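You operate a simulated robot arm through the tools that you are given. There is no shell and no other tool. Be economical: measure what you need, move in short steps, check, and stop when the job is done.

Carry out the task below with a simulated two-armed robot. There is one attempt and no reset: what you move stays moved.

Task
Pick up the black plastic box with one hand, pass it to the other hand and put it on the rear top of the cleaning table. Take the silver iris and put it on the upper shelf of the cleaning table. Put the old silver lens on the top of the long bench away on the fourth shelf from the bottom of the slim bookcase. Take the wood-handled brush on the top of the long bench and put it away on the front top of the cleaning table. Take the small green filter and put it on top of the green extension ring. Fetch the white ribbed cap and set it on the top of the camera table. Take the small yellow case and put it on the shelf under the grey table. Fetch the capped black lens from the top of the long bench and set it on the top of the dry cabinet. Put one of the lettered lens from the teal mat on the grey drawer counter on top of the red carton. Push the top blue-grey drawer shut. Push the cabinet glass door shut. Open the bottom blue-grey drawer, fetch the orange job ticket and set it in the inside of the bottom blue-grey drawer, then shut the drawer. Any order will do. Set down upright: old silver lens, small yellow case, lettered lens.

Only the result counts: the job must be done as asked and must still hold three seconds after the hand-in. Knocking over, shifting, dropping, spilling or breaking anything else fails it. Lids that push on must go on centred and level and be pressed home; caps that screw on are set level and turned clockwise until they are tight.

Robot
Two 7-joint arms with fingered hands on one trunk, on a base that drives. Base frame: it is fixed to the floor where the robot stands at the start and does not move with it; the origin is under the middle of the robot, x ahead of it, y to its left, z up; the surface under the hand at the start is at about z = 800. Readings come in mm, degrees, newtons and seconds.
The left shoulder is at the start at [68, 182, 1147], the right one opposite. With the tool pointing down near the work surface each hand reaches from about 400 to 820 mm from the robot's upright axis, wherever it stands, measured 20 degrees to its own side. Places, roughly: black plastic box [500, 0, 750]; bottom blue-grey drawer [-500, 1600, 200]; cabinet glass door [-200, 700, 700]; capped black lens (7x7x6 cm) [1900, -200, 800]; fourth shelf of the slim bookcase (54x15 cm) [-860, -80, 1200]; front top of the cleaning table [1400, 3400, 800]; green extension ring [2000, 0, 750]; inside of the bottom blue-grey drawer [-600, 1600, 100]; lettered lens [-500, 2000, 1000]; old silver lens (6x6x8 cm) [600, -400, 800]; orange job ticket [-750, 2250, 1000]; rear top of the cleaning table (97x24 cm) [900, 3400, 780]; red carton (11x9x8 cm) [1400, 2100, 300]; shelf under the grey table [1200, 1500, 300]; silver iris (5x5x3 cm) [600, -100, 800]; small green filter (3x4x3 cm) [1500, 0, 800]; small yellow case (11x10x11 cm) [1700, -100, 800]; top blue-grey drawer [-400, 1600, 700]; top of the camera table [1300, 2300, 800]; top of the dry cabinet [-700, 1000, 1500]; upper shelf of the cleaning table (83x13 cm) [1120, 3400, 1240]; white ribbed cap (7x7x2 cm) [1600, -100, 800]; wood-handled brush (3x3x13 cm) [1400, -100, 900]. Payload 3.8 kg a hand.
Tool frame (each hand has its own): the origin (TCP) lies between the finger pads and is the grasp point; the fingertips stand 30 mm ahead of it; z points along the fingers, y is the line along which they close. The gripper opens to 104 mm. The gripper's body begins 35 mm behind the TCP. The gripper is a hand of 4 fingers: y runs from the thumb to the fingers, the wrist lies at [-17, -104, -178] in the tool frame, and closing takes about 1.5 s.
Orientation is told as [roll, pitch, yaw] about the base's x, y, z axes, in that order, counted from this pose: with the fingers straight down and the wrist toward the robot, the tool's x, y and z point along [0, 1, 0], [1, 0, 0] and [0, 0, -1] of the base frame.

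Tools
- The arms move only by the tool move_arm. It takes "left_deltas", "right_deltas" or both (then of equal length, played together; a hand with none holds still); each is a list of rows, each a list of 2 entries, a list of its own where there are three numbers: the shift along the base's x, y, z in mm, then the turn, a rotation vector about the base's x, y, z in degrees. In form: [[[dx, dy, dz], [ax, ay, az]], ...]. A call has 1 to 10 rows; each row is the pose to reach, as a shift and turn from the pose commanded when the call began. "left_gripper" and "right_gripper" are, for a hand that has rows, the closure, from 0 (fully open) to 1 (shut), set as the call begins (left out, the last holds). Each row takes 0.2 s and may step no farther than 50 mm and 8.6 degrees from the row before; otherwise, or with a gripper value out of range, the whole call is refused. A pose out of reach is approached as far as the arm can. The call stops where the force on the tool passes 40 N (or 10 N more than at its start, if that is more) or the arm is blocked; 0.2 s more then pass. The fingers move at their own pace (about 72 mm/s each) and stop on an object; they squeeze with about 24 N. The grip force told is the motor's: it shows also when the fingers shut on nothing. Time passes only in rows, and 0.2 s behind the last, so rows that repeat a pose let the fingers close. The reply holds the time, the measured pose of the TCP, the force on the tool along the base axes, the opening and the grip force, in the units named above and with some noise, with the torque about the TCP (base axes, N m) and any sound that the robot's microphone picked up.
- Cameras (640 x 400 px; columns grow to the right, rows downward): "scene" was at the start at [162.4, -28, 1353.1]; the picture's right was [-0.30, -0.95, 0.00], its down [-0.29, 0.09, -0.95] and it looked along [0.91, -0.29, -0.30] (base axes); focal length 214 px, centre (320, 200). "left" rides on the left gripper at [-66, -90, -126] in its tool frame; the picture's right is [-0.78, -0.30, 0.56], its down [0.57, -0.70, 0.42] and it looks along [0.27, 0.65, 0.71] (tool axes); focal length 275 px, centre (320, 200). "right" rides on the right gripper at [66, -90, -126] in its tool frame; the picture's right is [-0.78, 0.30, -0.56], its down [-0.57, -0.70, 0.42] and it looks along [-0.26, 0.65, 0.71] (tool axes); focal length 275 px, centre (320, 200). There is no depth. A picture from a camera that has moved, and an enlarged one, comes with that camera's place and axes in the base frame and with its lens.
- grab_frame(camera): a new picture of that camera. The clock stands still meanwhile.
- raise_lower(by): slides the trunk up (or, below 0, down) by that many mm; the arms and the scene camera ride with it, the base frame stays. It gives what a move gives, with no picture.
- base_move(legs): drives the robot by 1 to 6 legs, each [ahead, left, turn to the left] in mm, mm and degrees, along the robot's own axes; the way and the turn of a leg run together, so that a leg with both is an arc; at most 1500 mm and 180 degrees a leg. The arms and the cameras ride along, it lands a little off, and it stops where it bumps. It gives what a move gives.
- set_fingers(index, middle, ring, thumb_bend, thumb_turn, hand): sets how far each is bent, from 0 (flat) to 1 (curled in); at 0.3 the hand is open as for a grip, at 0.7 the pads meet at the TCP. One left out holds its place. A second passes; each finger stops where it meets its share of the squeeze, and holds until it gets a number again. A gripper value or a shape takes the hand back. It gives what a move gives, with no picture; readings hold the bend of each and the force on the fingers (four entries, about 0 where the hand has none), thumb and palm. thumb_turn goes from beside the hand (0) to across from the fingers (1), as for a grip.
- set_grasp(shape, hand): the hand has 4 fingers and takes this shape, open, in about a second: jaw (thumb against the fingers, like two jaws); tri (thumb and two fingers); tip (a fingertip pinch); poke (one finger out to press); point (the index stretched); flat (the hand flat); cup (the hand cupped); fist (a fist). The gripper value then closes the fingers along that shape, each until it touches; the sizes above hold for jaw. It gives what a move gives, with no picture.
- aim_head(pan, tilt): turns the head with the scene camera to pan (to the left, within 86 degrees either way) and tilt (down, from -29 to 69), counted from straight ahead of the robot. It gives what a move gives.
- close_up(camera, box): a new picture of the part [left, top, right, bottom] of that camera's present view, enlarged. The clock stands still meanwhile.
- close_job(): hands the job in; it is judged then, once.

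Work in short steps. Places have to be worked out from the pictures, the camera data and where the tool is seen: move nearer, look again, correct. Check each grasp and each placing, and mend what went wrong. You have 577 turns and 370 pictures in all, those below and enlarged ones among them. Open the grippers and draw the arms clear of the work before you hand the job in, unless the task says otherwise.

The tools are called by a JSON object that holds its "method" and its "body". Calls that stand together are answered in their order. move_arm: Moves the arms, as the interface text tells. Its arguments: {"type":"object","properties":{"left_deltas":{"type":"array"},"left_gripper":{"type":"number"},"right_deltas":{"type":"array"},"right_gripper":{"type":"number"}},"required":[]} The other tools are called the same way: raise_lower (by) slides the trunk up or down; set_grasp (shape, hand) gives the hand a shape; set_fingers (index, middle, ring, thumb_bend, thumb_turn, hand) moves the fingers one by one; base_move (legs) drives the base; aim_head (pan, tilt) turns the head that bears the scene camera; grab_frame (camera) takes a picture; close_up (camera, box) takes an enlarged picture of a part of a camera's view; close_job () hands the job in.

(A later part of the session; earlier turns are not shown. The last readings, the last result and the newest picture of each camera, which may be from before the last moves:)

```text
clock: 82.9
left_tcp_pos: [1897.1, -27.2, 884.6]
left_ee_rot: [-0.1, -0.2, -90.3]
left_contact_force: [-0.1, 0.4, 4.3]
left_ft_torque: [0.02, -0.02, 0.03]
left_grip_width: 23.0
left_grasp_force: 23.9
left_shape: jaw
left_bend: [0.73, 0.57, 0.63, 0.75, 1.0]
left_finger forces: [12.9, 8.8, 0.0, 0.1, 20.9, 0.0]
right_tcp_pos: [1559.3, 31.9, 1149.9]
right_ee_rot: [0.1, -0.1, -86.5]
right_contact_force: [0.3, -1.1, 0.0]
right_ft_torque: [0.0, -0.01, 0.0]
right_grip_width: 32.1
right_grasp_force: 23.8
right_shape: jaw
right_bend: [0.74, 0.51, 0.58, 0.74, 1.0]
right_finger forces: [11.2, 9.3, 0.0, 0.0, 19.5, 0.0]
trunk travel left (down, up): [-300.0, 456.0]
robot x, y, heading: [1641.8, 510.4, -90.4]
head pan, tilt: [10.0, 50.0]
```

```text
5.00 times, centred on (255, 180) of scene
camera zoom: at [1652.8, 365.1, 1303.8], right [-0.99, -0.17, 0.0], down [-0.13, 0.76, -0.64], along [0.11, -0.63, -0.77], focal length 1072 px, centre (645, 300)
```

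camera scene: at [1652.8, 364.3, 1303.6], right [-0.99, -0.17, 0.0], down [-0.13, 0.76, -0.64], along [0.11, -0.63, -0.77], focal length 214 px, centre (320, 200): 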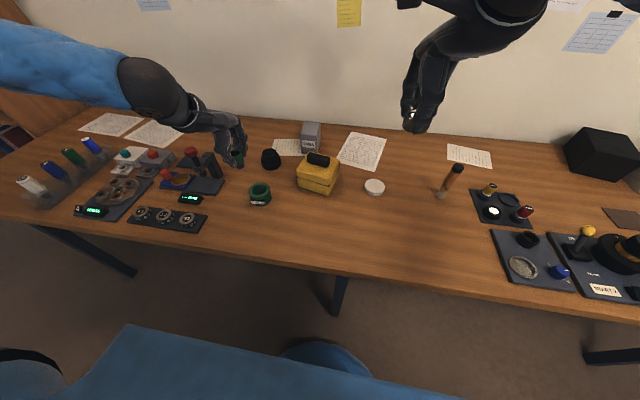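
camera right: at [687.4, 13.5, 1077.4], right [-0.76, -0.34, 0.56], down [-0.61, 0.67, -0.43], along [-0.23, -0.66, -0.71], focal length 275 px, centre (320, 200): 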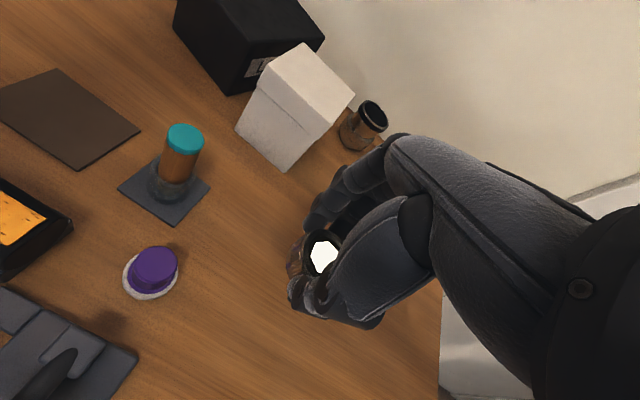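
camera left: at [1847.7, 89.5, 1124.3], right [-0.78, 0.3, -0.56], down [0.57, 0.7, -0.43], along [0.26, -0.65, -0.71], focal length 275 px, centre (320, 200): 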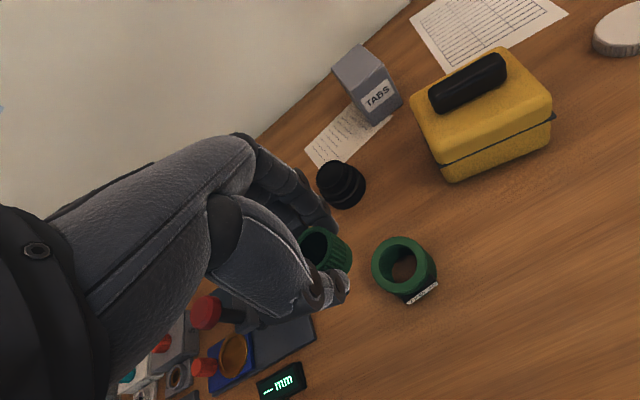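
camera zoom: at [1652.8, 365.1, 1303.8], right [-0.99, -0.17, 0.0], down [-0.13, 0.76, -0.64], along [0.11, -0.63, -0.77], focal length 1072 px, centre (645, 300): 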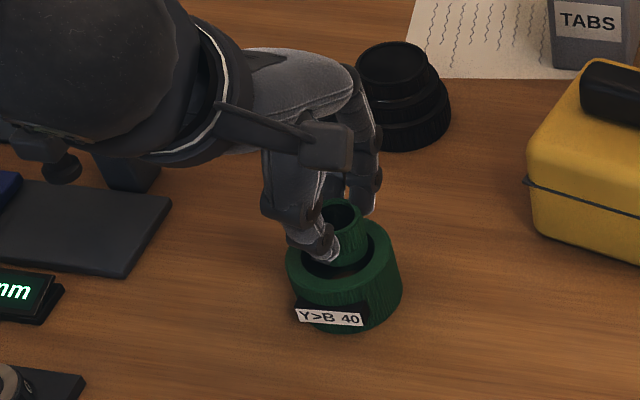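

Contact again right at ring-top height. I centre it better (−2,+6) and probe once more.

{"method": "move_arm", "body": {"left_deltas": [[[0, 0, 6], [0, 0, 0]], [[-2, 6, 6], [0, 0, 0]], [[-2, 6, 2], [0, 0, 0]], [[-2, 6, -1], [0, 0, 0]], [[-2, 6, -4], [0, 0, 0]]]}}

{"method": "close_up", "body": {"camera": "left", "box": [260, 180, 420, 320]}}

{"method": "close_up", "body": {"camera": "scene", "box": [215, 140, 295, 220]}}

```text
clock: 84.1
left_tcp_pos: [1895.7, -20.7, 883.8]
left_ee_rot: [-0.1, -0.4, -90.3]
left_contact_force: [0.0, 1.6, 16.7]
left_ft_torque: [-0.06, -0.05, 0.02]
left_grip_width: 23.3
left_grasp_force: 23.7
left_shape: jaw
left_bend: [0.73, 0.57, 0.63, 0.75, 1.0]
left_finger forces: [14.0, 10.2, 0.1, 0.0, 23.7, 0.0]
right_tcp_pos: [1559.7, 31.6, 1149.7]
right_ee_rot: [0.1, -0.1, -86.4]
right_contact_force: [-0.4, -0.3, -1.2]
right_ft_torque: [0.0, 0.04, 0.0]
right_grip_width: 31.7
right_grasp_force: 24.5
right_shape: jaw
right_bend: [0.74, 0.51, 0.58, 0.74, 1.0]
right_finger forces: [11.2, 9.2, 0.0, 0.0, 19.5, 0.1]
trunk travel left (down, up): [-300.0, 456.0]
robot x, y, heading: [1640.6, 512.5, -90.4]
head pan, tilt: [10.0, 50.0]
```

```text
2.86 times, centred on (340, 250) of left
camera zoom: at [1829.9, 68.9, 1007.9], right [-0.78, 0.3, -0.56], down [0.57, 0.7, -0.43], along [0.26, -0.66, -0.71], focal length 786 px, centre (263, 57)
```

zoom: 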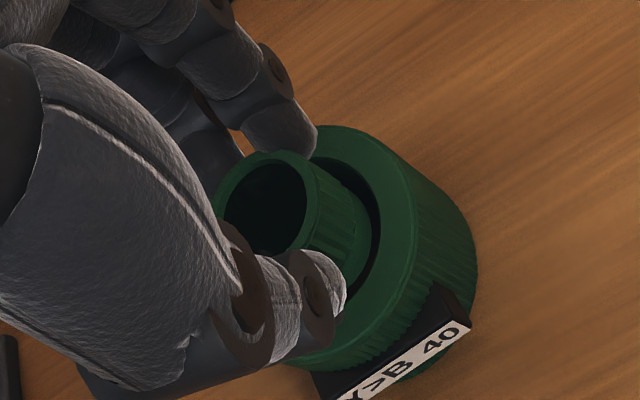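

```text
5.00 times, centred on (255, 180) of scene
camera zoom: at [1652.4, 365.9, 1304.1], right [-0.99, -0.17, 0.0], down [-0.13, 0.75, -0.64], along [0.11, -0.63, -0.77], focal length 1072 px, centre (645, 300)
```

zoom: 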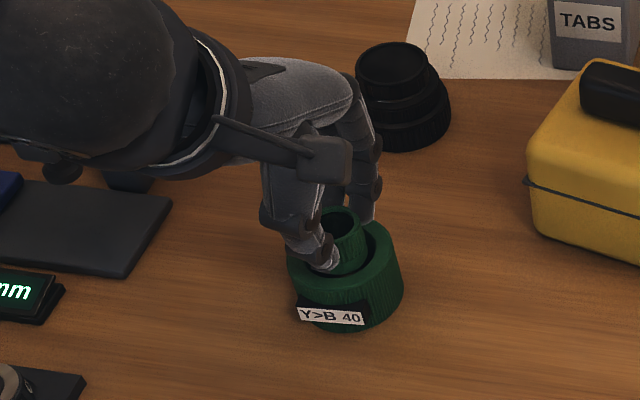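

The ring carries the filter at its top even when centred. I release gently and rise straight up.

{"method": "move_arm", "body": {"left_deltas": [[[0, 0, 1.5], [0, 0, 0]], [[0, 0, 1.5], [0, 0, 0]], [[0, 0, 1.5], [0, 0, 0]], [[0, 0, 1.5], [0, 0, 0]]], "left_gripper": 0.35}}

{"method": "close_up", "body": {"camera": "left", "box": [260, 180, 420, 320]}}

```text
clock: 85.1
left_tcp_pos: [1896.6, -20.4, 882.2]
left_ee_rot: [-0.1, -0.1, -90.1]
left_contact_force: [1.1, 0.0, -1.4]
left_ft_torque: [0.0, -0.05, -0.03]
left_grip_width: 67.2
left_grasp_force: 0.1
left_shape: jaw
left_bend: [0.73, 0.39, 0.35, 0.6, 0.99]
left_finger forces: [0.0, 0.0, 0.0, 0.0, 0.1, 0.1]
right_tcp_pos: [1560.1, 29.9, 1149.2]
right_ee_rot: [0.1, 0.0, -86.5]
right_contact_force: [-0.3, 0.0, -0.5]
right_ft_torque: [0.0, 0.03, -0.02]
right_grip_width: 31.9
right_grasp_force: 24.0
right_shape: jaw
right_bend: [0.74, 0.51, 0.58, 0.74, 1.0]
right_finger forces: [11.2, 9.3, 0.1, 0.0, 19.5, 0.0]
trunk travel left (down, up): [-300.0, 456.0]
robot x, y, heading: [1639.5, 513.1, -90.3]
head pan, tilt: [10.0, 50.0]
```

```text
2.86 times, centred on (340, 250) of left
camera zoom: at [1830.7, 68.5, 1006.5], right [-0.78, 0.3, -0.56], down [0.57, 0.7, -0.43], along [0.26, -0.65, -0.71], focal length 786 px, centre (263, 57)
```

zoom: 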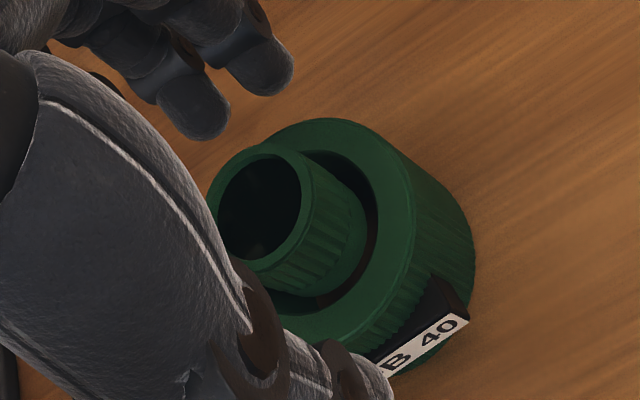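

Filter stands on the ring. I rise and drive back right to the brush.

{"method": "move_arm", "body": {"left_deltas": [[[0, 0, 25], [0, 0, 0]], [[0, 0, 70], [0, 0, 0]], [[0, 20, 115], [0, 0, 0]], [[0, 40, 150], [0, 0, 0]]], "left_gripper": 0}}

{"method": "base_move", "body": {"legs": [[0, -460, 0]]}}

{"method": "grab_frame", "body": {"camera": "scene"}}

{"method": "grab_frame", "body": {"camera": "left"}}

```text
clock: 86.1
left_tcp_pos: [1895.7, 19.5, 1030.7]
left_ee_rot: [-0.1, -0.1, -90.3]
left_contact_force: [0.3, -0.5, 0.9]
left_ft_torque: [-0.01, -0.02, 0.0]
left_grip_width: 103.5
left_grasp_force: 0.0
left_shape: jaw
left_bend: [0.3, 0.3, 0.3, 0.3, 0.97]
left_finger forces: [0.1, 0.0, 0.1, 0.0, 0.1, 0.0]
right_tcp_pos: [1559.2, 32.4, 1149.0]
right_ee_rot: [0.0, 0.0, -86.5]
right_contact_force: [0.7, 0.0, -0.9]
right_ft_torque: [0.0, 0.02, 0.01]
right_grip_width: 31.8
right_grasp_force: 24.3
right_shape: jaw
right_bend: [0.74, 0.51, 0.58, 0.74, 1.0]
right_finger forces: [11.2, 9.2, 0.0, 0.0, 19.5, 0.0]
trunk travel left (down, up): [-300.0, 456.0]
robot x, y, heading: [1642.1, 512.7, -90.2]
head pan, tilt: [10.0, 50.0]
```

```text
clock: 88.8
left_tcp_pos: [1438.9, 21.6, 1030.1]
left_ee_rot: [0.0, -0.1, -90.5]
left_contact_force: [-0.3, -0.2, 0.0]
left_ft_torque: [-0.02, -0.05, -0.02]
left_grip_width: 103.7
left_grasp_force: 0.1
left_shape: jaw
left_bend: [0.3, 0.3, 0.3, 0.3, 0.97]
left_finger forces: [0.0, 0.0, 0.0, 0.1, 0.0, 0.0]
right_tcp_pos: [1103.6, 34.0, 1148.9]
right_ee_rot: [0.1, 0.0, -86.8]
right_contact_force: [-0.3, -0.5, -0.7]
right_ft_torque: [0.02, -0.02, -0.01]
right_grip_width: 31.8
right_grasp_force: 23.6
right_shape: jaw
right_bend: [0.74, 0.51, 0.58, 0.74, 1.0]
right_finger forces: [11.2, 9.1, 0.1, 0.1, 19.5, 0.1]
trunk travel left (down, up): [-300.0, 456.0]
robot x, y, heading: [1185.5, 515.2, -90.5]
head pan, tilt: [10.0, 50.0]
```

```text
291 pictures are left
camera scene: at [1198.1, 368.1, 1303.6], right [-0.99, -0.16, 0.0], down [-0.12, 0.76, -0.64], along [0.11, -0.63, -0.77], focal length 214 px, centre (320, 200)
```

scene: 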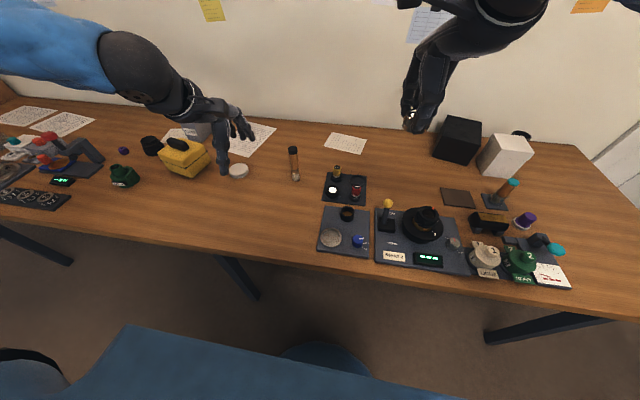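

```text
290 pictures are left
camera left: at [1374.1, 110.1, 1154.9], right [-0.77, 0.3, -0.56], down [0.58, 0.7, -0.43], along [0.26, -0.65, -0.71], focal length 275 px, centre (320, 200)
```

left: 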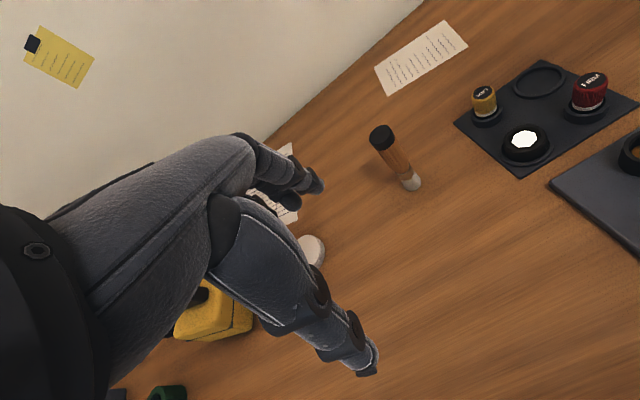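

Brush axis ≈(1360,−125), top ≈927. I go above it and down to z≈903.

{"method": "move_arm", "body": {"left_deltas": [[[-20, -35, 0], [0, 0, 0]], [[-40, -70, 0], [0, 0, 0]], [[-60, -110, 0], [0, 0, 0]], [[-79, -147, 0], [0, 0, 0]], [[-79, -147, -40], [0, 0, 0]]]}}

{"method": "grab_frame", "body": {"camera": "left"}}

```text
clock: 90.0
left_tcp_pos: [1362.5, -123.7, 991.1]
left_ee_rot: [-0.1, -0.1, -90.5]
left_contact_force: [-0.5, -1.0, -0.6]
left_ft_torque: [0.02, -0.01, 0.0]
left_grip_width: 103.6
left_grasp_force: 0.1
left_shape: jaw
left_bend: [0.3, 0.3, 0.3, 0.3, 0.97]
left_finger forces: [0.0, 0.0, 0.0, 0.1, 0.1, 0.0]
right_tcp_pos: [1104.2, 35.1, 1149.4]
right_ee_rot: [0.0, 0.0, -86.7]
right_contact_force: [0.2, -0.2, -0.6]
right_ft_torque: [-0.03, 0.0, 0.01]
right_grip_width: 31.8
right_grasp_force: 23.6
right_shape: jaw
right_bend: [0.74, 0.51, 0.58, 0.74, 1.0]
right_finger forces: [11.2, 9.2, 0.1, 0.0, 19.4, 0.0]
trunk travel left (down, up): [-300.0, 456.0]
robot x, y, heading: [1184.9, 516.5, -90.8]
head pan, tilt: [10.0, 50.0]
```

```text
289 pictures are left
camera left: at [1297.1, -35.6, 1116.3], right [-0.77, 0.3, -0.56], down [0.58, 0.7, -0.43], along [0.26, -0.65, -0.71], focal length 275 px, centre (320, 200)
```

left: 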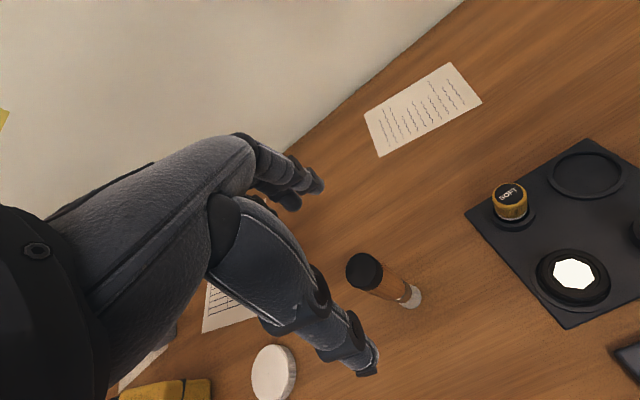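

{"method": "move_arm", "body": {"left_deltas": [[[-5, -2, -30], [0, 0, 0]], [[-5, -2, -60], [0, 0, 0]], [[-5, -2, -88], [0, 0, 0]], [[-5, -2, -88], [0, 0, 0]]]}}

{"method": "move_arm", "body": {"left_deltas": [[[0, 0, 0], [0, 0, 0]], [[0, 0, 0], [0, 0, 0]], [[0, 0, 0], [0, 0, 0]], [[0, 0, 0], [0, 0, 0]], [[0, 0, 0], [0, 0, 0]], [[0, 0, 0], [0, 0, 0]], [[0, 0, 0], [0, 0, 0]]], "left_gripper": 0.9}}

{"method": "grab_frame", "body": {"camera": "left"}}

```text
clock: 91.0
left_tcp_pos: [1368.2, -116.8, 910.1]
left_ee_rot: [-0.1, -0.1, -90.5]
left_contact_force: [-0.6, -0.7, -0.4]
left_ft_torque: [0.0, -0.04, -0.03]
left_grip_width: 103.7
left_grasp_force: 0.0
left_shape: jaw
left_bend: [0.3, 0.3, 0.3, 0.3, 0.97]
left_finger forces: [0.0, 0.1, 0.0, 0.0, 0.0, 0.0]
left hand out of reach, approached as far as the arm can: row 2, 3, 4
right_tcp_pos: [1103.8, 34.3, 1149.4]
right_ee_rot: [0.0, -0.1, -86.6]
right_contact_force: [-0.2, -0.1, -1.1]
right_ft_torque: [0.04, 0.01, 0.0]
right_grip_width: 31.6
right_grasp_force: 24.5
right_shape: jaw
right_bend: [0.74, 0.51, 0.58, 0.74, 1.0]
right_finger forces: [11.2, 9.2, 0.1, 0.1, 19.5, 0.0]
trunk travel left (down, up): [-300.0, 456.0]
robot x, y, heading: [1186.0, 516.2, -90.6]
head pan, tilt: [10.0, 50.0]
```

```text
clock: 92.6
left_tcp_pos: [1368.2, -116.7, 909.8]
left_ee_rot: [-0.2, -0.1, -90.5]
left_contact_force: [0.7, 0.0, 0.3]
left_ft_torque: [0.0, 0.04, 0.0]
left_grip_width: 16.9
left_grasp_force: 23.5
left_shape: jaw
left_bend: [0.73, 0.68, 0.7, 0.75, 1.0]
left_finger forces: [14.3, 5.7, 0.1, 0.1, 18.3, 0.0]
right_tcp_pos: [1104.6, 33.6, 1148.8]
right_ee_rot: [-0.1, 0.0, -86.7]
right_contact_force: [1.2, -0.1, 0.1]
right_ft_torque: [0.0, -0.02, -0.01]
right_grip_width: 32.0
right_grasp_force: 24.4
right_shape: jaw
right_bend: [0.74, 0.51, 0.58, 0.74, 1.0]
right_finger forces: [11.3, 9.2, 0.0, 0.0, 19.6, 0.1]
trunk travel left (down, up): [-300.0, 456.0]
robot x, y, heading: [1184.0, 515.0, -90.7]
head pan, tilt: [10.0, 50.0]
```

```text
288 pictures are left
camera left: at [1301.2, -28.3, 1034.6], right [-0.77, 0.3, -0.56], down [0.58, 0.7, -0.43], along [0.26, -0.65, -0.71], focal length 275 px, centre (320, 200)
```

left: 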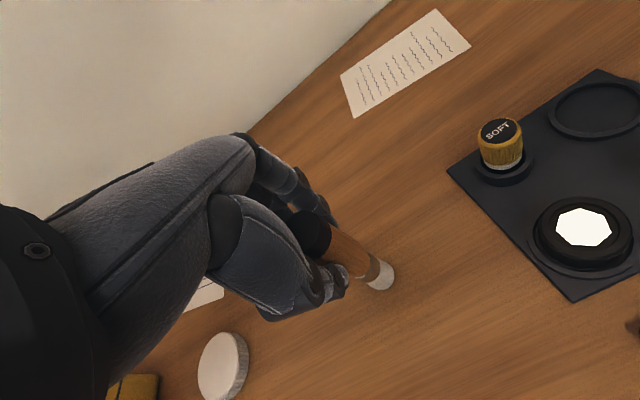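

Brush gripped. I lift it and pull in.

{"method": "move_arm", "body": {"left_deltas": [[[0, 0, 20], [0, 0, 0]], [[0, 15, 60], [0, 0, 0]], [[10, 40, 100], [0, 0, 0]], [[20, 75, 135], [0, 0, 0]], [[30, 110, 170], [0, 0, 0]], [[40, 145, 205], [0, 0, 0]]]}}

{"method": "grab_frame", "body": {"camera": "left"}}

```text
refused: row 4 steps farther than a row can; nothing moved
```

```text
287 pictures are left
camera left: at [1301.2, -28.3, 1034.6], right [-0.77, 0.3, -0.56], down [0.58, 0.7, -0.43], along [0.26, -0.65, -0.71], focal length 275 px, centre (320, 200)
```

left: 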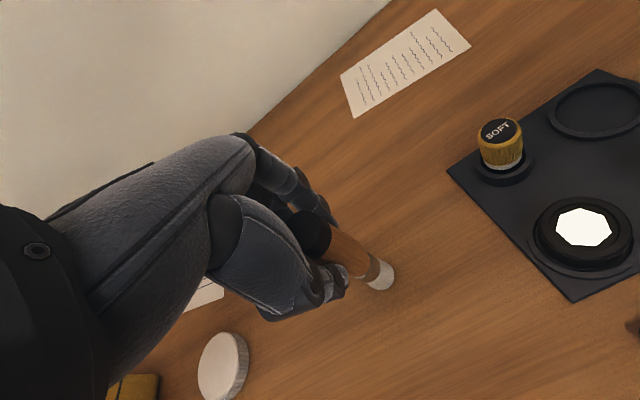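

{"method": "move_arm", "body": {"left_deltas": [[[0, 0, 20], [0, 0, 0]], [[0, 15, 60], [0, 0, 0]], [[5, 40, 95], [0, 0, 0]], [[10, 70, 130], [0, 0, 0]], [[15, 100, 165], [0, 0, 0]], [[20, 130, 200], [0, 0, 0]]]}}

{"method": "grab_frame", "body": {"camera": "left"}}

```text
clock: 94.0
left_tcp_pos: [1387.0, 14.5, 1110.5]
left_ee_rot: [0.0, -0.1, -90.4]
left_contact_force: [0.3, 0.0, -0.1]
left_ft_torque: [-0.02, -0.02, 0.0]
left_grip_width: 16.8
left_grasp_force: 23.9
left_shape: jaw
left_bend: [0.73, 0.68, 0.7, 0.76, 1.0]
left_finger forces: [14.4, 5.5, 0.1, 0.0, 18.3, 0.0]
right_tcp_pos: [1105.1, 36.3, 1149.9]
right_ee_rot: [0.0, -0.1, -86.6]
right_contact_force: [-0.1, 0.5, -0.2]
right_ft_torque: [-0.06, -0.08, -0.02]
right_grip_width: 31.9
right_grasp_force: 23.9
right_shape: jaw
right_bend: [0.74, 0.51, 0.58, 0.74, 1.0]
right_finger forces: [11.2, 9.1, 0.0, 0.0, 19.5, 0.0]
trunk travel left (down, up): [-300.0, 456.0]
robot x, y, heading: [1184.9, 516.4, -90.5]
head pan, tilt: [10.0, 50.0]
```

```text
286 pictures are left
camera left: at [1321.8, 103.2, 1235.4], right [-0.77, 0.3, -0.56], down [0.58, 0.7, -0.43], along [0.26, -0.65, -0.71], focal length 275 px, centre (320, 200)
```

left: 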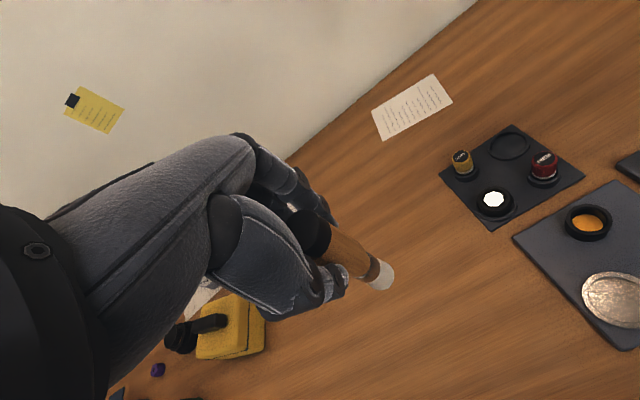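

Both items held. I turn around to face +y and look at the tables.

{"method": "base_move", "body": {"legs": [[0, 0, 180]]}}

{"method": "aim_head", "body": {"pan": 0, "tilt": 25}}

{"method": "grab_frame", "body": {"camera": "scene"}}

{"method": "aim_head", "body": {"pan": 45, "tilt": 25}}

{"method": "grab_frame", "body": {"camera": "scene"}}

```text
clock: 101.8
left_tcp_pos: [973.9, 1016.2, 1109.9]
left_ee_rot: [-0.2, -0.1, 90.9]
left_contact_force: [0.0, 0.0, 0.1]
left_ft_torque: [0.01, 0.0, -0.02]
left_grip_width: 16.7
left_grasp_force: 23.6
left_shape: jaw
left_bend: [0.73, 0.69, 0.7, 0.76, 1.0]
left_finger forces: [14.4, 6.1, 0.0, 0.0, 17.8, 0.0]
right_tcp_pos: [1257.2, 999.6, 1147.7]
right_ee_rot: [0.0, -0.1, 94.6]
right_contact_force: [-0.3, 0.5, -0.4]
right_ft_torque: [0.03, 0.01, -0.01]
right_grip_width: 31.6
right_grasp_force: 24.0
right_shape: jaw
right_bend: [0.74, 0.51, 0.58, 0.74, 1.0]
right_finger forces: [11.6, 9.2, 0.0, 0.1, 18.7, 0.1]
trunk travel left (down, up): [-300.0, 456.0]
robot x, y, heading: [1180.5, 513.5, 90.9]
head pan, tilt: [10.0, 50.0]
```

```text
clock: 102.7
left_tcp_pos: [973.4, 1016.3, 1109.3]
left_ee_rot: [0.0, -0.2, 90.8]
left_contact_force: [0.0, 0.0, -0.3]
left_ft_torque: [0.01, 0.01, -0.04]
left_grip_width: 16.8
left_grasp_force: 23.8
left_shape: jaw
left_bend: [0.73, 0.69, 0.7, 0.76, 1.0]
left_finger forces: [14.3, 6.2, 0.1, 0.0, 17.8, 0.0]
right_tcp_pos: [1255.7, 999.1, 1147.6]
right_ee_rot: [0.1, 0.0, 94.8]
right_contact_force: [-0.9, -0.4, -0.8]
right_ft_torque: [-0.02, 0.0, -0.01]
right_grip_width: 31.6
right_grasp_force: 24.0
right_shape: jaw
right_bend: [0.74, 0.51, 0.58, 0.74, 1.0]
right_finger forces: [11.6, 9.1, 0.1, 0.0, 18.8, 0.0]
trunk travel left (down, up): [-300.0, 456.0]
robot x, y, heading: [1185.5, 516.9, 91.0]
head pan, tilt: [0.0, 25.0]
```

```text
285 pictures are left
camera scene: at [1184.9, 681.7, 1341.0], right [1.0, 0.01, 0.0], down [0.01, -0.42, -0.91], along [-0.01, 0.91, -0.42], focal length 214 px, centre (320, 200)
```

scene: 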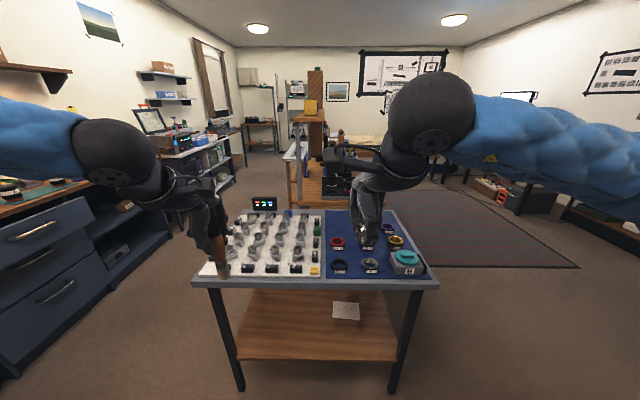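

```text
clock: 103.8
left_tcp_pos: [972.6, 1014.7, 1110.0]
left_ee_rot: [0.0, -0.2, 90.9]
left_contact_force: [0.9, 0.7, -1.6]
left_ft_torque: [0.0, 0.01, 0.02]
left_grip_width: 16.7
left_grasp_force: 24.5
left_shape: jaw
left_bend: [0.73, 0.69, 0.7, 0.76, 1.0]
left_finger forces: [14.4, 6.1, 0.0, 0.0, 17.8, 0.0]
right_tcp_pos: [1256.3, 1000.8, 1149.2]
right_ee_rot: [0.0, 0.0, 94.6]
right_contact_force: [-0.3, 0.3, -0.2]
right_ft_torque: [-0.04, 0.0, -0.01]
right_grip_width: 31.5
right_grasp_force: 23.7
right_shape: jaw
right_bend: [0.74, 0.51, 0.58, 0.74, 1.0]
right_finger forces: [11.7, 9.1, 0.1, 0.1, 18.8, 0.1]
trunk travel left (down, up): [-300.0, 456.0]
robot x, y, heading: [1185.6, 515.6, 90.8]
head pan, tilt: [45.0, 25.0]
```

```text
284 pictures are left
camera scene: at [1120.2, 654.0, 1341.1], right [0.7, 0.72, 0.0], down [0.3, -0.3, -0.91], along [-0.65, 0.63, -0.42], focal length 214 px, centre (320, 200)
```

scene: 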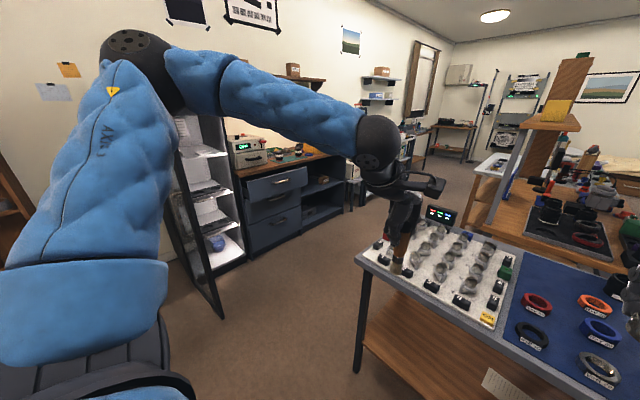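

{"method": "aim_head", "body": {"pan": 5, "tilt": 15}}

{"method": "close_up", "body": {"camera": "scene", "box": [240, 90, 440, 250]}}

```text
clock: 104.9
left_tcp_pos: [972.4, 1014.7, 1108.8]
left_ee_rot: [-0.1, -0.1, 90.9]
left_contact_force: [0.0, -0.5, -0.6]
left_ft_torque: [0.01, 0.01, 0.03]
left_grip_width: 16.9
left_grasp_force: 23.7
left_shape: jaw
left_bend: [0.73, 0.69, 0.7, 0.76, 1.0]
left_finger forces: [14.4, 6.0, 0.0, 0.1, 17.8, 0.0]
right_tcp_pos: [1256.8, 999.6, 1148.7]
right_ee_rot: [0.0, 0.0, 94.6]
right_contact_force: [-0.4, 0.3, -0.9]
right_ft_torque: [0.01, -0.01, -0.02]
right_grip_width: 31.7
right_grasp_force: 24.3
right_shape: jaw
right_bend: [0.74, 0.51, 0.58, 0.74, 1.0]
right_finger forces: [11.7, 9.1, 0.1, 0.0, 18.7, 0.1]
trunk travel left (down, up): [-300.0, 456.0]
robot x, y, heading: [1183.7, 515.7, 90.9]
head pan, tilt: [5.0, 15.0]
```

```text
2.50 times, centred on (340, 170) of scene
camera zoom: at [1176.7, 682.5, 1357.3], right [0.99, 0.1, 0.0], down [0.03, -0.26, -0.97], along [-0.1, 0.96, -0.26], focal length 536 px, centre (270, 275)
```

zoom: 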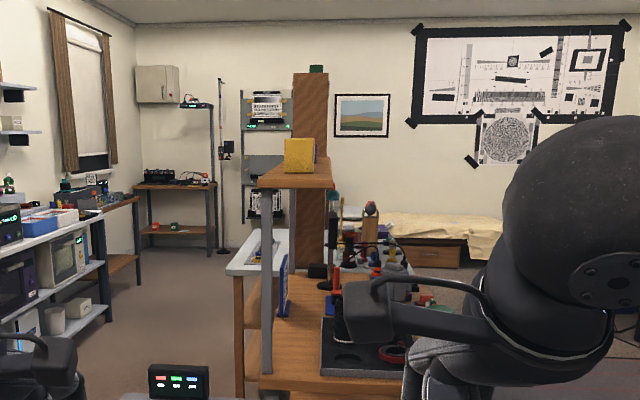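

The tables lie one behind another. I take the aisle at x≈430 and go up +y, then look from the side.

{"method": "base_move", "body": {"legs": [[0, 750, 0], [1400, 0, 0]]}}

{"method": "aim_head", "body": {"pan": -50, "tilt": 22}}

{"method": "grab_frame", "body": {"camera": "scene"}}

{"method": "aim_head", "body": {"pan": -10, "tilt": 20}}

{"method": "grab_frame", "body": {"camera": "scene"}}

```text
clock: 115.5
left_tcp_pos: [214.8, 2391.5, 1108.9]
left_ee_rot: [0.0, 0.1, 90.6]
left_contact_force: [-0.1, 1.0, 0.0]
left_ft_torque: [0.02, -0.01, -0.02]
left_grip_width: 16.5
left_grasp_force: 24.3
left_shape: jaw
left_bend: [0.73, 0.69, 0.7, 0.76, 1.0]
left_finger forces: [14.3, 6.1, 0.0, 0.0, 17.8, 0.1]
right_tcp_pos: [498.2, 2375.4, 1149.5]
right_ee_rot: [0.0, 0.0, 94.5]
right_contact_force: [0.3, 0.5, 0.0]
right_ft_torque: [0.0, 0.02, -0.01]
right_grip_width: 31.5
right_grasp_force: 24.3
right_shape: jaw
right_bend: [0.74, 0.51, 0.58, 0.74, 1.0]
right_finger forces: [11.7, 9.2, 0.0, 0.1, 18.7, 0.0]
trunk travel left (down, up): [-300.0, 456.0]
robot x, y, heading: [426.7, 1889.1, 90.8]
head pan, tilt: [5.0, 15.0]
```

```text
clock: 116.7
left_tcp_pos: [215.0, 2392.5, 1109.2]
left_ee_rot: [-0.1, -0.2, 90.5]
left_contact_force: [0.3, 0.2, -0.6]
left_ft_torque: [0.02, 0.05, 0.03]
left_grip_width: 16.9
left_grasp_force: 23.6
left_shape: jaw
left_bend: [0.73, 0.69, 0.7, 0.76, 1.0]
left_finger forces: [14.4, 6.0, 0.1, 0.0, 17.7, 0.0]
right_tcp_pos: [497.4, 2375.1, 1148.7]
right_ee_rot: [0.1, 0.0, 94.3]
right_contact_force: [0.6, -0.6, 0.7]
right_ft_torque: [0.0, 0.0, 0.02]
right_grip_width: 31.6
right_grasp_force: 24.3
right_shape: jaw
right_bend: [0.74, 0.51, 0.58, 0.74, 1.0]
right_finger forces: [11.8, 9.2, 0.1, 0.0, 18.8, 0.0]
trunk travel left (down, up): [-300.0, 456.0]
robot x, y, heading: [425.2, 1891.4, 90.3]
head pan, tilt: [-50.0, 22.0]
```

```text
282 pictures are left
camera scene: at [496.4, 2025.4, 1345.9], right [0.65, -0.76, 0.0], down [-0.28, -0.24, -0.93], along [0.7, 0.6, -0.37], focal length 214 px, centre (320, 200)
```

scene: 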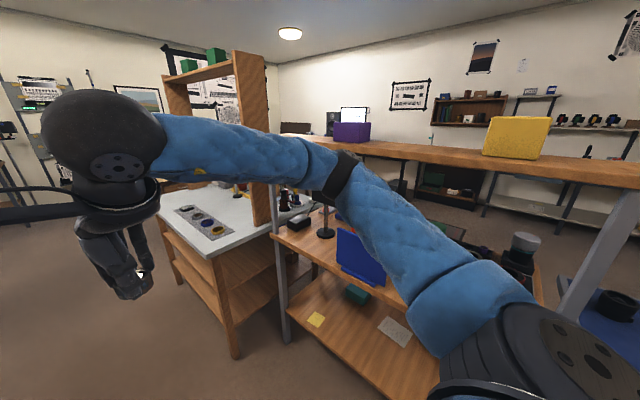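

```text
clock: 117.8
left_tcp_pos: [215.2, 2392.8, 1108.8]
left_ee_rot: [-0.2, -0.1, 90.5]
left_contact_force: [0.6, -0.2, -0.4]
left_ft_torque: [0.03, 0.03, 0.03]
left_grip_width: 16.7
left_grasp_force: 23.8
left_shape: jaw
left_bend: [0.73, 0.69, 0.7, 0.76, 1.0]
left_finger forces: [14.5, 6.1, 0.0, 0.0, 17.8, 0.1]
right_tcp_pos: [498.8, 2375.7, 1148.2]
right_ee_rot: [-0.1, 0.0, 94.4]
right_contact_force: [-0.7, 0.0, -0.4]
right_ft_torque: [0.0, -0.02, -0.01]
right_grip_width: 31.5
right_grasp_force: 24.1
right_shape: jaw
right_bend: [0.74, 0.51, 0.58, 0.74, 1.0]
right_finger forces: [11.7, 9.2, 0.0, 0.0, 18.8, 0.1]
trunk travel left (down, up): [-300.0, 456.0]
robot x, y, heading: [426.8, 1893.9, 90.5]
head pan, tilt: [-10.0, 20.0]
```

```text
281 pictures are left
camera scene: at [441.4, 2056.9, 1349.2], right [0.99, -0.17, 0.0], down [-0.06, -0.34, -0.94], along [0.16, 0.93, -0.34], focal length 214 px, centre (320, 200)
```

scene: 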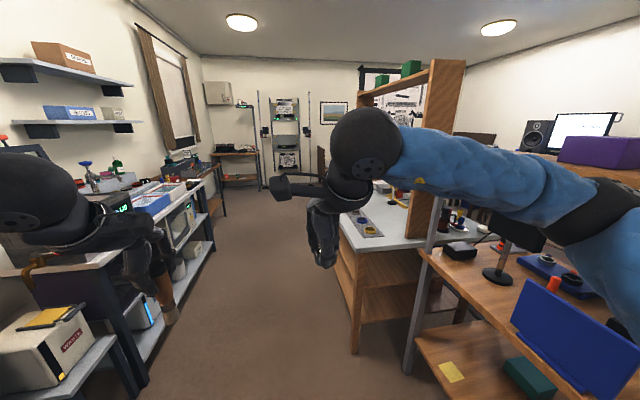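

The cleaning table's rear side faces this aisle, with its shelf frame at x≈1120. I drive on to y≈3300.

{"method": "base_move", "body": {"legs": [[700, 20, 0]]}}

{"method": "aim_head", "body": {"pan": -55, "tilt": 15}}

{"method": "grab_frame", "body": {"camera": "scene"}}

{"method": "aim_head", "body": {"pan": 20, "tilt": 25}}

{"method": "grab_frame", "body": {"camera": "scene"}}

```text
clock: 121.6
left_tcp_pos: [198.4, 3102.3, 1110.7]
left_ee_rot: [0.0, 0.0, 90.0]
left_contact_force: [0.0, -0.3, -0.7]
left_ft_torque: [0.0, 0.01, -0.01]
left_grip_width: 17.0
left_grasp_force: 23.9
left_shape: jaw
left_bend: [0.73, 0.69, 0.7, 0.76, 1.0]
left_finger forces: [14.4, 6.2, 0.0, 0.1, 17.8, 0.0]
right_tcp_pos: [481.5, 3082.1, 1150.0]
right_ee_rot: [0.0, 0.1, 93.9]
right_contact_force: [-0.5, 0.0, -0.3]
right_ft_torque: [-0.02, 0.03, 0.0]
right_grip_width: 31.4
right_grasp_force: 24.2
right_shape: jaw
right_bend: [0.74, 0.51, 0.58, 0.74, 1.0]
right_finger forces: [11.7, 9.2, 0.1, 0.1, 18.8, 0.1]
trunk travel left (down, up): [-300.0, 456.0]
robot x, y, heading: [403.4, 2597.2, 89.9]
head pan, tilt: [-10.0, 20.0]
```

```text
clock: 122.8
left_tcp_pos: [197.3, 3101.5, 1110.6]
left_ee_rot: [-0.2, -0.1, 90.0]
left_contact_force: [0.4, -0.5, 0.3]
left_ft_torque: [0.0, -0.04, 0.03]
left_grip_width: 16.9
left_grasp_force: 24.0
left_shape: jaw
left_bend: [0.73, 0.69, 0.7, 0.76, 1.0]
left_finger forces: [14.5, 6.1, 0.0, 0.0, 17.9, 0.1]
right_tcp_pos: [481.0, 3081.2, 1148.3]
right_ee_rot: [0.0, 0.0, 93.8]
right_contact_force: [-0.7, -0.8, -0.5]
right_ft_torque: [0.0, 0.03, 0.02]
right_grip_width: 31.4
right_grasp_force: 24.3
right_shape: jaw
right_bend: [0.74, 0.51, 0.58, 0.74, 1.0]
right_finger forces: [11.7, 9.1, 0.0, 0.0, 18.9, 0.0]
trunk travel left (down, up): [-300.0, 456.0]
robot x, y, heading: [405.0, 2598.5, 89.9]
head pan, tilt: [-55.0, 15.0]
```

```text
280 pictures are left
camera scene: at [481.3, 2725.7, 1357.3], right [0.57, -0.82, 0.0], down [-0.21, -0.15, -0.97], along [0.79, 0.55, -0.26], focal length 214 px, centre (320, 200)
```

scene: 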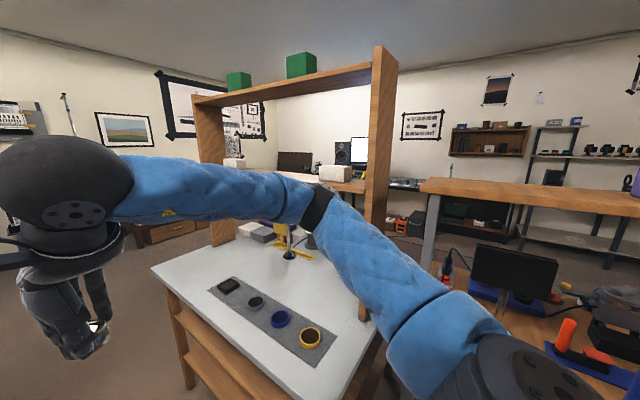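

```text
clock: 124.2
left_tcp_pos: [198.0, 3101.2, 1109.7]
left_ee_rot: [-0.1, -0.1, 90.1]
left_contact_force: [0.2, 0.1, 0.2]
left_ft_torque: [-0.02, 0.04, 0.03]
left_grip_width: 16.5
left_grasp_force: 24.3
left_shape: jaw
left_bend: [0.73, 0.69, 0.7, 0.76, 1.0]
left_finger forces: [14.4, 6.1, 0.0, 0.0, 17.7, 0.0]
right_tcp_pos: [482.3, 3082.1, 1148.6]
right_ee_rot: [0.0, -0.1, 93.8]
right_contact_force: [0.2, -0.5, -1.9]
right_ft_torque: [-0.01, 0.0, 0.01]
right_grip_width: 31.8
right_grasp_force: 24.5
right_shape: jaw
right_bend: [0.74, 0.51, 0.58, 0.74, 1.0]
right_finger forces: [11.7, 9.2, 0.0, 0.0, 18.7, 0.0]
trunk travel left (down, up): [-300.0, 456.0]
robot x, y, heading: [403.2, 2601.9, 90.1]
head pan, tilt: [20.0, 25.0]
```

```text
279 pictures are left
camera scene: at [373.5, 2758.9, 1341.1], right [0.94, 0.34, 0.0], down [0.14, -0.4, -0.91], along [-0.31, 0.85, -0.42], focal length 214 px, centre (320, 200)
```

scene: 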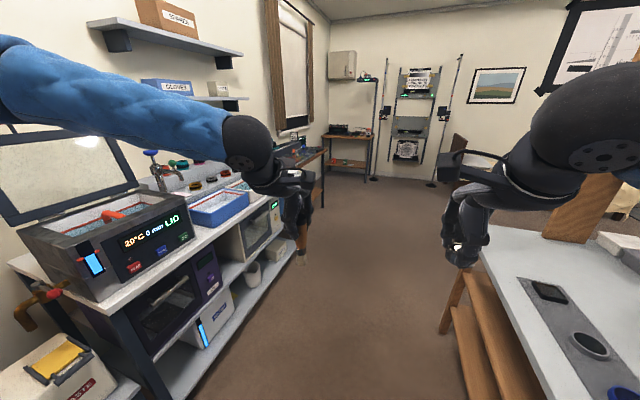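

The mid shelf (z≈1226) between the posts fits the given place. I raise the trunk 250, drive to y≈3250, and turn to face the table.

{"method": "raise_lower", "body": {"by": 250}}

{"method": "base_move", "body": {"legs": [[650, 0, 0], [0, 0, -90]]}}

{"method": "aim_head", "body": {"pan": 0, "tilt": 30}}

{"method": "grab_frame", "body": {"camera": "scene"}}

```text
clock: 126.8
left_tcp_pos: [198.4, 3101.8, 1359.4]
left_ee_rot: [-0.1, 0.0, 90.0]
left_contact_force: [-0.8, 0.0, 0.1]
left_ft_torque: [-0.02, -0.02, -0.01]
left_grip_width: 16.6
left_grasp_force: 24.3
left_shape: jaw
left_bend: [0.73, 0.69, 0.7, 0.76, 1.0]
left_finger forces: [14.6, 6.2, 0.0, 0.0, 17.7, 0.0]
right_tcp_pos: [480.2, 3082.1, 1397.2]
right_ee_rot: [-0.1, 0.0, 93.7]
right_contact_force: [0.6, 0.2, -0.1]
right_ft_torque: [0.0, 0.01, 0.02]
right_grip_width: 31.4
right_grasp_force: 24.1
right_shape: jaw
right_bend: [0.74, 0.51, 0.58, 0.74, 1.0]
right_finger forces: [11.8, 9.2, 0.1, 0.0, 18.8, 0.1]
trunk travel left (down, up): [-550.0, 206.0]
robot x, y, heading: [403.5, 2597.4, 89.8]
head pan, tilt: [20.0, 25.0]
```

```text
clock: 134.2
left_tcp_pos: [901.9, 3465.8, 1359.7]
left_ee_rot: [-0.1, -0.1, 1.1]
left_contact_force: [0.5, 0.0, 0.6]
left_ft_torque: [0.0, 0.0, 0.01]
left_grip_width: 16.6
left_grasp_force: 24.2
left_shape: jaw
left_bend: [0.73, 0.71, 0.7, 0.76, 1.0]
left_finger forces: [14.5, 6.4, 0.1, 0.0, 17.6, 0.0]
right_tcp_pos: [888.4, 3182.7, 1398.7]
right_ee_rot: [0.0, 0.1, 4.8]
right_contact_force: [-0.3, 1.0, -0.8]
right_ft_torque: [-0.03, 0.0, 0.01]
right_grip_width: 31.2
right_grasp_force: 24.1
right_shape: jaw
right_bend: [0.74, 0.51, 0.58, 0.74, 1.0]
right_finger forces: [11.9, 9.1, 0.1, 0.0, 18.5, 0.1]
trunk travel left (down, up): [-550.0, 206.0]
robot x, y, heading: [405.7, 3249.4, 0.7]
head pan, tilt: [20.0, 25.0]
```

```text
clock: 135.1
left_tcp_pos: [903.0, 3465.9, 1359.3]
left_ee_rot: [-0.1, -0.1, 1.0]
left_contact_force: [-0.1, -0.5, 0.4]
left_ft_torque: [0.0, 0.02, -0.05]
left_grip_width: 16.7
left_grasp_force: 24.9
left_shape: jaw
left_bend: [0.73, 0.71, 0.7, 0.76, 1.0]
left_finger forces: [14.5, 6.3, 0.0, 0.0, 17.6, 0.1]
right_tcp_pos: [887.9, 3181.1, 1400.1]
right_ee_rot: [0.0, 0.0, 4.9]
right_contact_force: [0.6, 0.2, -1.9]
right_ft_torque: [0.0, 0.01, -0.01]
right_grip_width: 31.3
right_grasp_force: 24.1
right_shape: jaw
right_bend: [0.74, 0.51, 0.58, 0.74, 1.0]
right_finger forces: [11.9, 9.0, 0.1, 0.0, 18.5, 0.0]
trunk travel left (down, up): [-550.0, 206.0]
robot x, y, heading: [404.5, 3250.6, 0.5]
head pan, tilt: [0.0, 30.0]
```

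```text
278 pictures are left
camera scene: at [511.6, 3254.2, 1585.2], right [0.02, -1.0, 0.0], down [-0.5, -0.01, -0.87], along [0.87, 0.01, -0.5], focal length 214 px, centre (320, 200)
```

scene: 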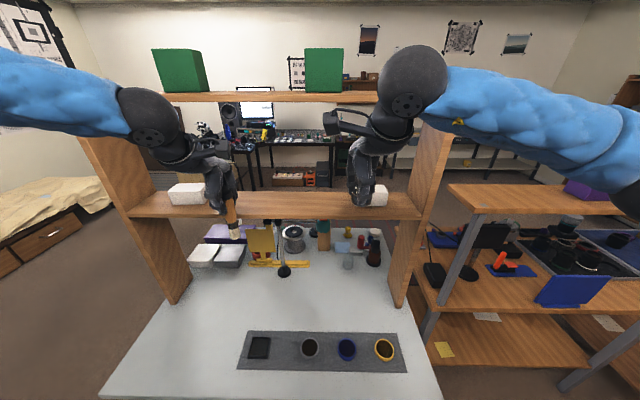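

Clear view: the mid shelf (z≈1235, x≈1070–1175) is free in the middle. I lower the iris to z≈1300 and move it forward over the shelf at y≈3215.

{"method": "move_arm", "body": {"right_deltas": [[[0, 10, -40], [0, 0, 0]], [[0, 20, -75], [0, 0, -2]], [[20, 30, -97], [0, 0, -4]], [[65, 32, -97], [0, 0, -4.5]], [[110, 32, -97], [0, 0, -4.5]], [[150, 32, -97], [0, 0, -4.5]]]}}

{"method": "grab_frame", "body": {"camera": "scene"}}

{"method": "grab_frame", "body": {"camera": "right"}}

```text
clock: 136.4
left_tcp_pos: [903.5, 3466.0, 1358.9]
left_ee_rot: [-0.1, -0.1, 1.0]
left_contact_force: [-0.4, 0.3, -0.8]
left_ft_torque: [0.01, -0.03, -0.04]
left_grip_width: 16.3
left_grasp_force: 23.8
left_shape: jaw
left_bend: [0.73, 0.71, 0.7, 0.76, 1.0]
left_finger forces: [14.5, 6.4, 0.1, 0.1, 17.7, 0.0]
right_tcp_pos: [1040.4, 3216.8, 1301.7]
right_ee_rot: [-0.1, 0.0, 0.4]
right_contact_force: [0.5, 0.8, -0.7]
right_ft_torque: [0.02, 0.0, 0.01]
right_grip_width: 31.3
right_grasp_force: 24.0
right_shape: jaw
right_bend: [0.74, 0.51, 0.58, 0.74, 1.0]
right_finger forces: [11.8, 9.3, 0.0, 0.0, 18.6, 0.0]
trunk travel left (down, up): [-550.0, 206.0]
robot x, y, heading: [402.3, 3252.4, 0.7]
head pan, tilt: [0.0, 30.0]
```

```text
277 pictures are left
camera scene: at [512.6, 3255.0, 1585.1], right [0.01, -1.0, 0.0], down [-0.5, -0.01, -0.87], along [0.87, 0.01, -0.5], focal length 214 px, centre (320, 200)
```

scene: 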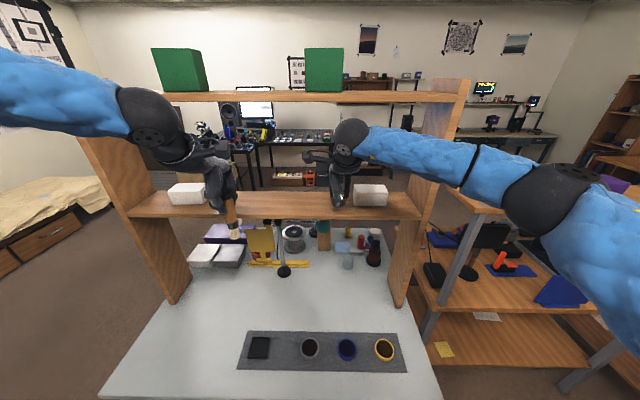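

```text
276 pictures are left
camera right: at [951.4, 3281.8, 1427.1], right [0.3, -0.77, 0.56], down [-0.7, -0.58, -0.42], along [0.65, -0.26, -0.71], focal length 275 px, centre (320, 200)
```

right: 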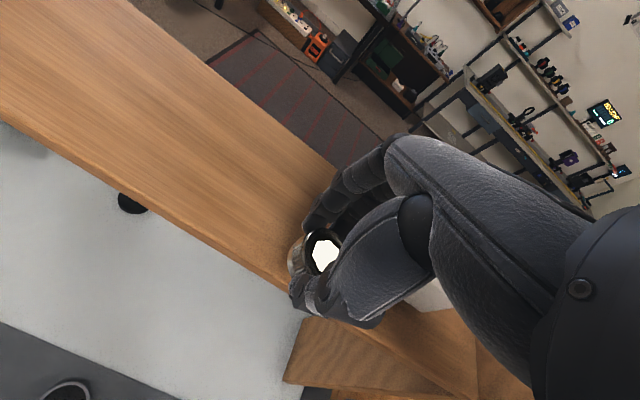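

Shelf spans x≈1045–1183 here. I advance to x≈1112 and lower until contact.

{"method": "move_arm", "body": {"right_deltas": [[[40, 0, 0], [0, 0, 0]], [[72, 0, 0], [0, 0, 0]], [[72, 0, -10], [0, 0, 0]], [[72, 0, -18], [0, 0, 0]]]}}

{"method": "close_up", "body": {"camera": "right", "box": [220, 140, 440, 340]}}

{"method": "close_up", "body": {"camera": "scene", "box": [250, 80, 450, 240]}}

```text
clock: 137.4
left_tcp_pos: [903.8, 3466.5, 1359.4]
left_ee_rot: [-0.1, 0.0, 1.0]
left_contact_force: [0.5, -0.3, -0.7]
left_ft_torque: [0.03, -0.02, -0.04]
left_grip_width: 16.3
left_grasp_force: 24.0
left_shape: jaw
left_bend: [0.73, 0.71, 0.7, 0.76, 1.0]
left_finger forces: [14.5, 6.3, 0.0, 0.1, 17.5, 0.0]
right_tcp_pos: [1110.1, 3213.6, 1285.0]
right_ee_rot: [0.0, 0.0, 0.3]
right_contact_force: [0.2, 0.1, -1.0]
right_ft_torque: [0.0, 0.0, 0.03]
right_grip_width: 31.1
right_grasp_force: 24.2
right_shape: jaw
right_bend: [0.74, 0.51, 0.58, 0.74, 1.0]
right_finger forces: [11.8, 9.2, 0.0, 0.1, 18.6, 0.0]
trunk travel left (down, up): [-550.0, 206.0]
robot x, y, heading: [402.9, 3253.1, 0.8]
head pan, tilt: [0.0, 30.0]
```

```text
2.00 times, centred on (330, 240) of right
camera zoom: at [1022.2, 3279.9, 1408.5], right [0.3, -0.77, 0.56], down [-0.7, -0.58, -0.42], along [0.65, -0.26, -0.71], focal length 551 px, centre (300, 120)
```

zoom: 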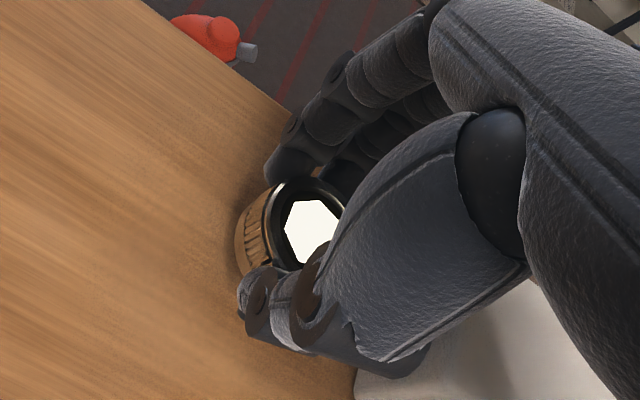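

```text
2.50 times, centred on (350, 160) of scene
camera zoom: at [512.4, 3254.6, 1585.1], right [0.01, -1.0, 0.0], down [-0.5, -0.01, -0.87], along [0.87, 0.01, -0.5], focal length 536 px, centre (245, 300)
```

zoom: 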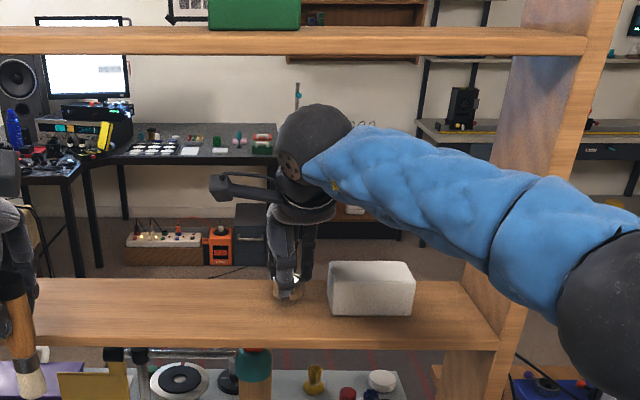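

{"method": "move_arm", "body": {"right_deltas": [[[0, 0, -4], [0, 0, 0]], [[0, 0, -8], [0, 0, 0]], [[0, 0, -11], [0, 0, 0]]]}}

```text
clock: 138.2
left_tcp_pos: [903.1, 3465.5, 1361.2]
left_ee_rot: [-0.1, -0.1, 1.0]
left_contact_force: [-0.4, -0.4, 0.3]
left_ft_torque: [-0.01, -0.02, -0.03]
left_grip_width: 16.5
left_grasp_force: 24.6
left_shape: jaw
left_bend: [0.73, 0.71, 0.7, 0.76, 1.0]
left_finger forces: [14.5, 6.4, 0.1, 0.0, 17.7, 0.1]
right_tcp_pos: [1109.8, 3214.3, 1273.5]
right_ee_rot: [0.0, 0.0, 0.3]
right_contact_force: [0.9, -0.3, -0.9]
right_ft_torque: [-0.02, 0.02, 0.01]
right_grip_width: 31.5
right_grasp_force: 23.2
right_shape: jaw
right_bend: [0.74, 0.51, 0.58, 0.74, 1.0]
right_finger forces: [11.8, 9.2, 0.1, 0.0, 18.6, 0.0]
trunk travel left (down, up): [-550.0, 206.0]
robot x, y, heading: [404.2, 3252.4, 0.5]
head pan, tilt: [0.0, 30.0]
```

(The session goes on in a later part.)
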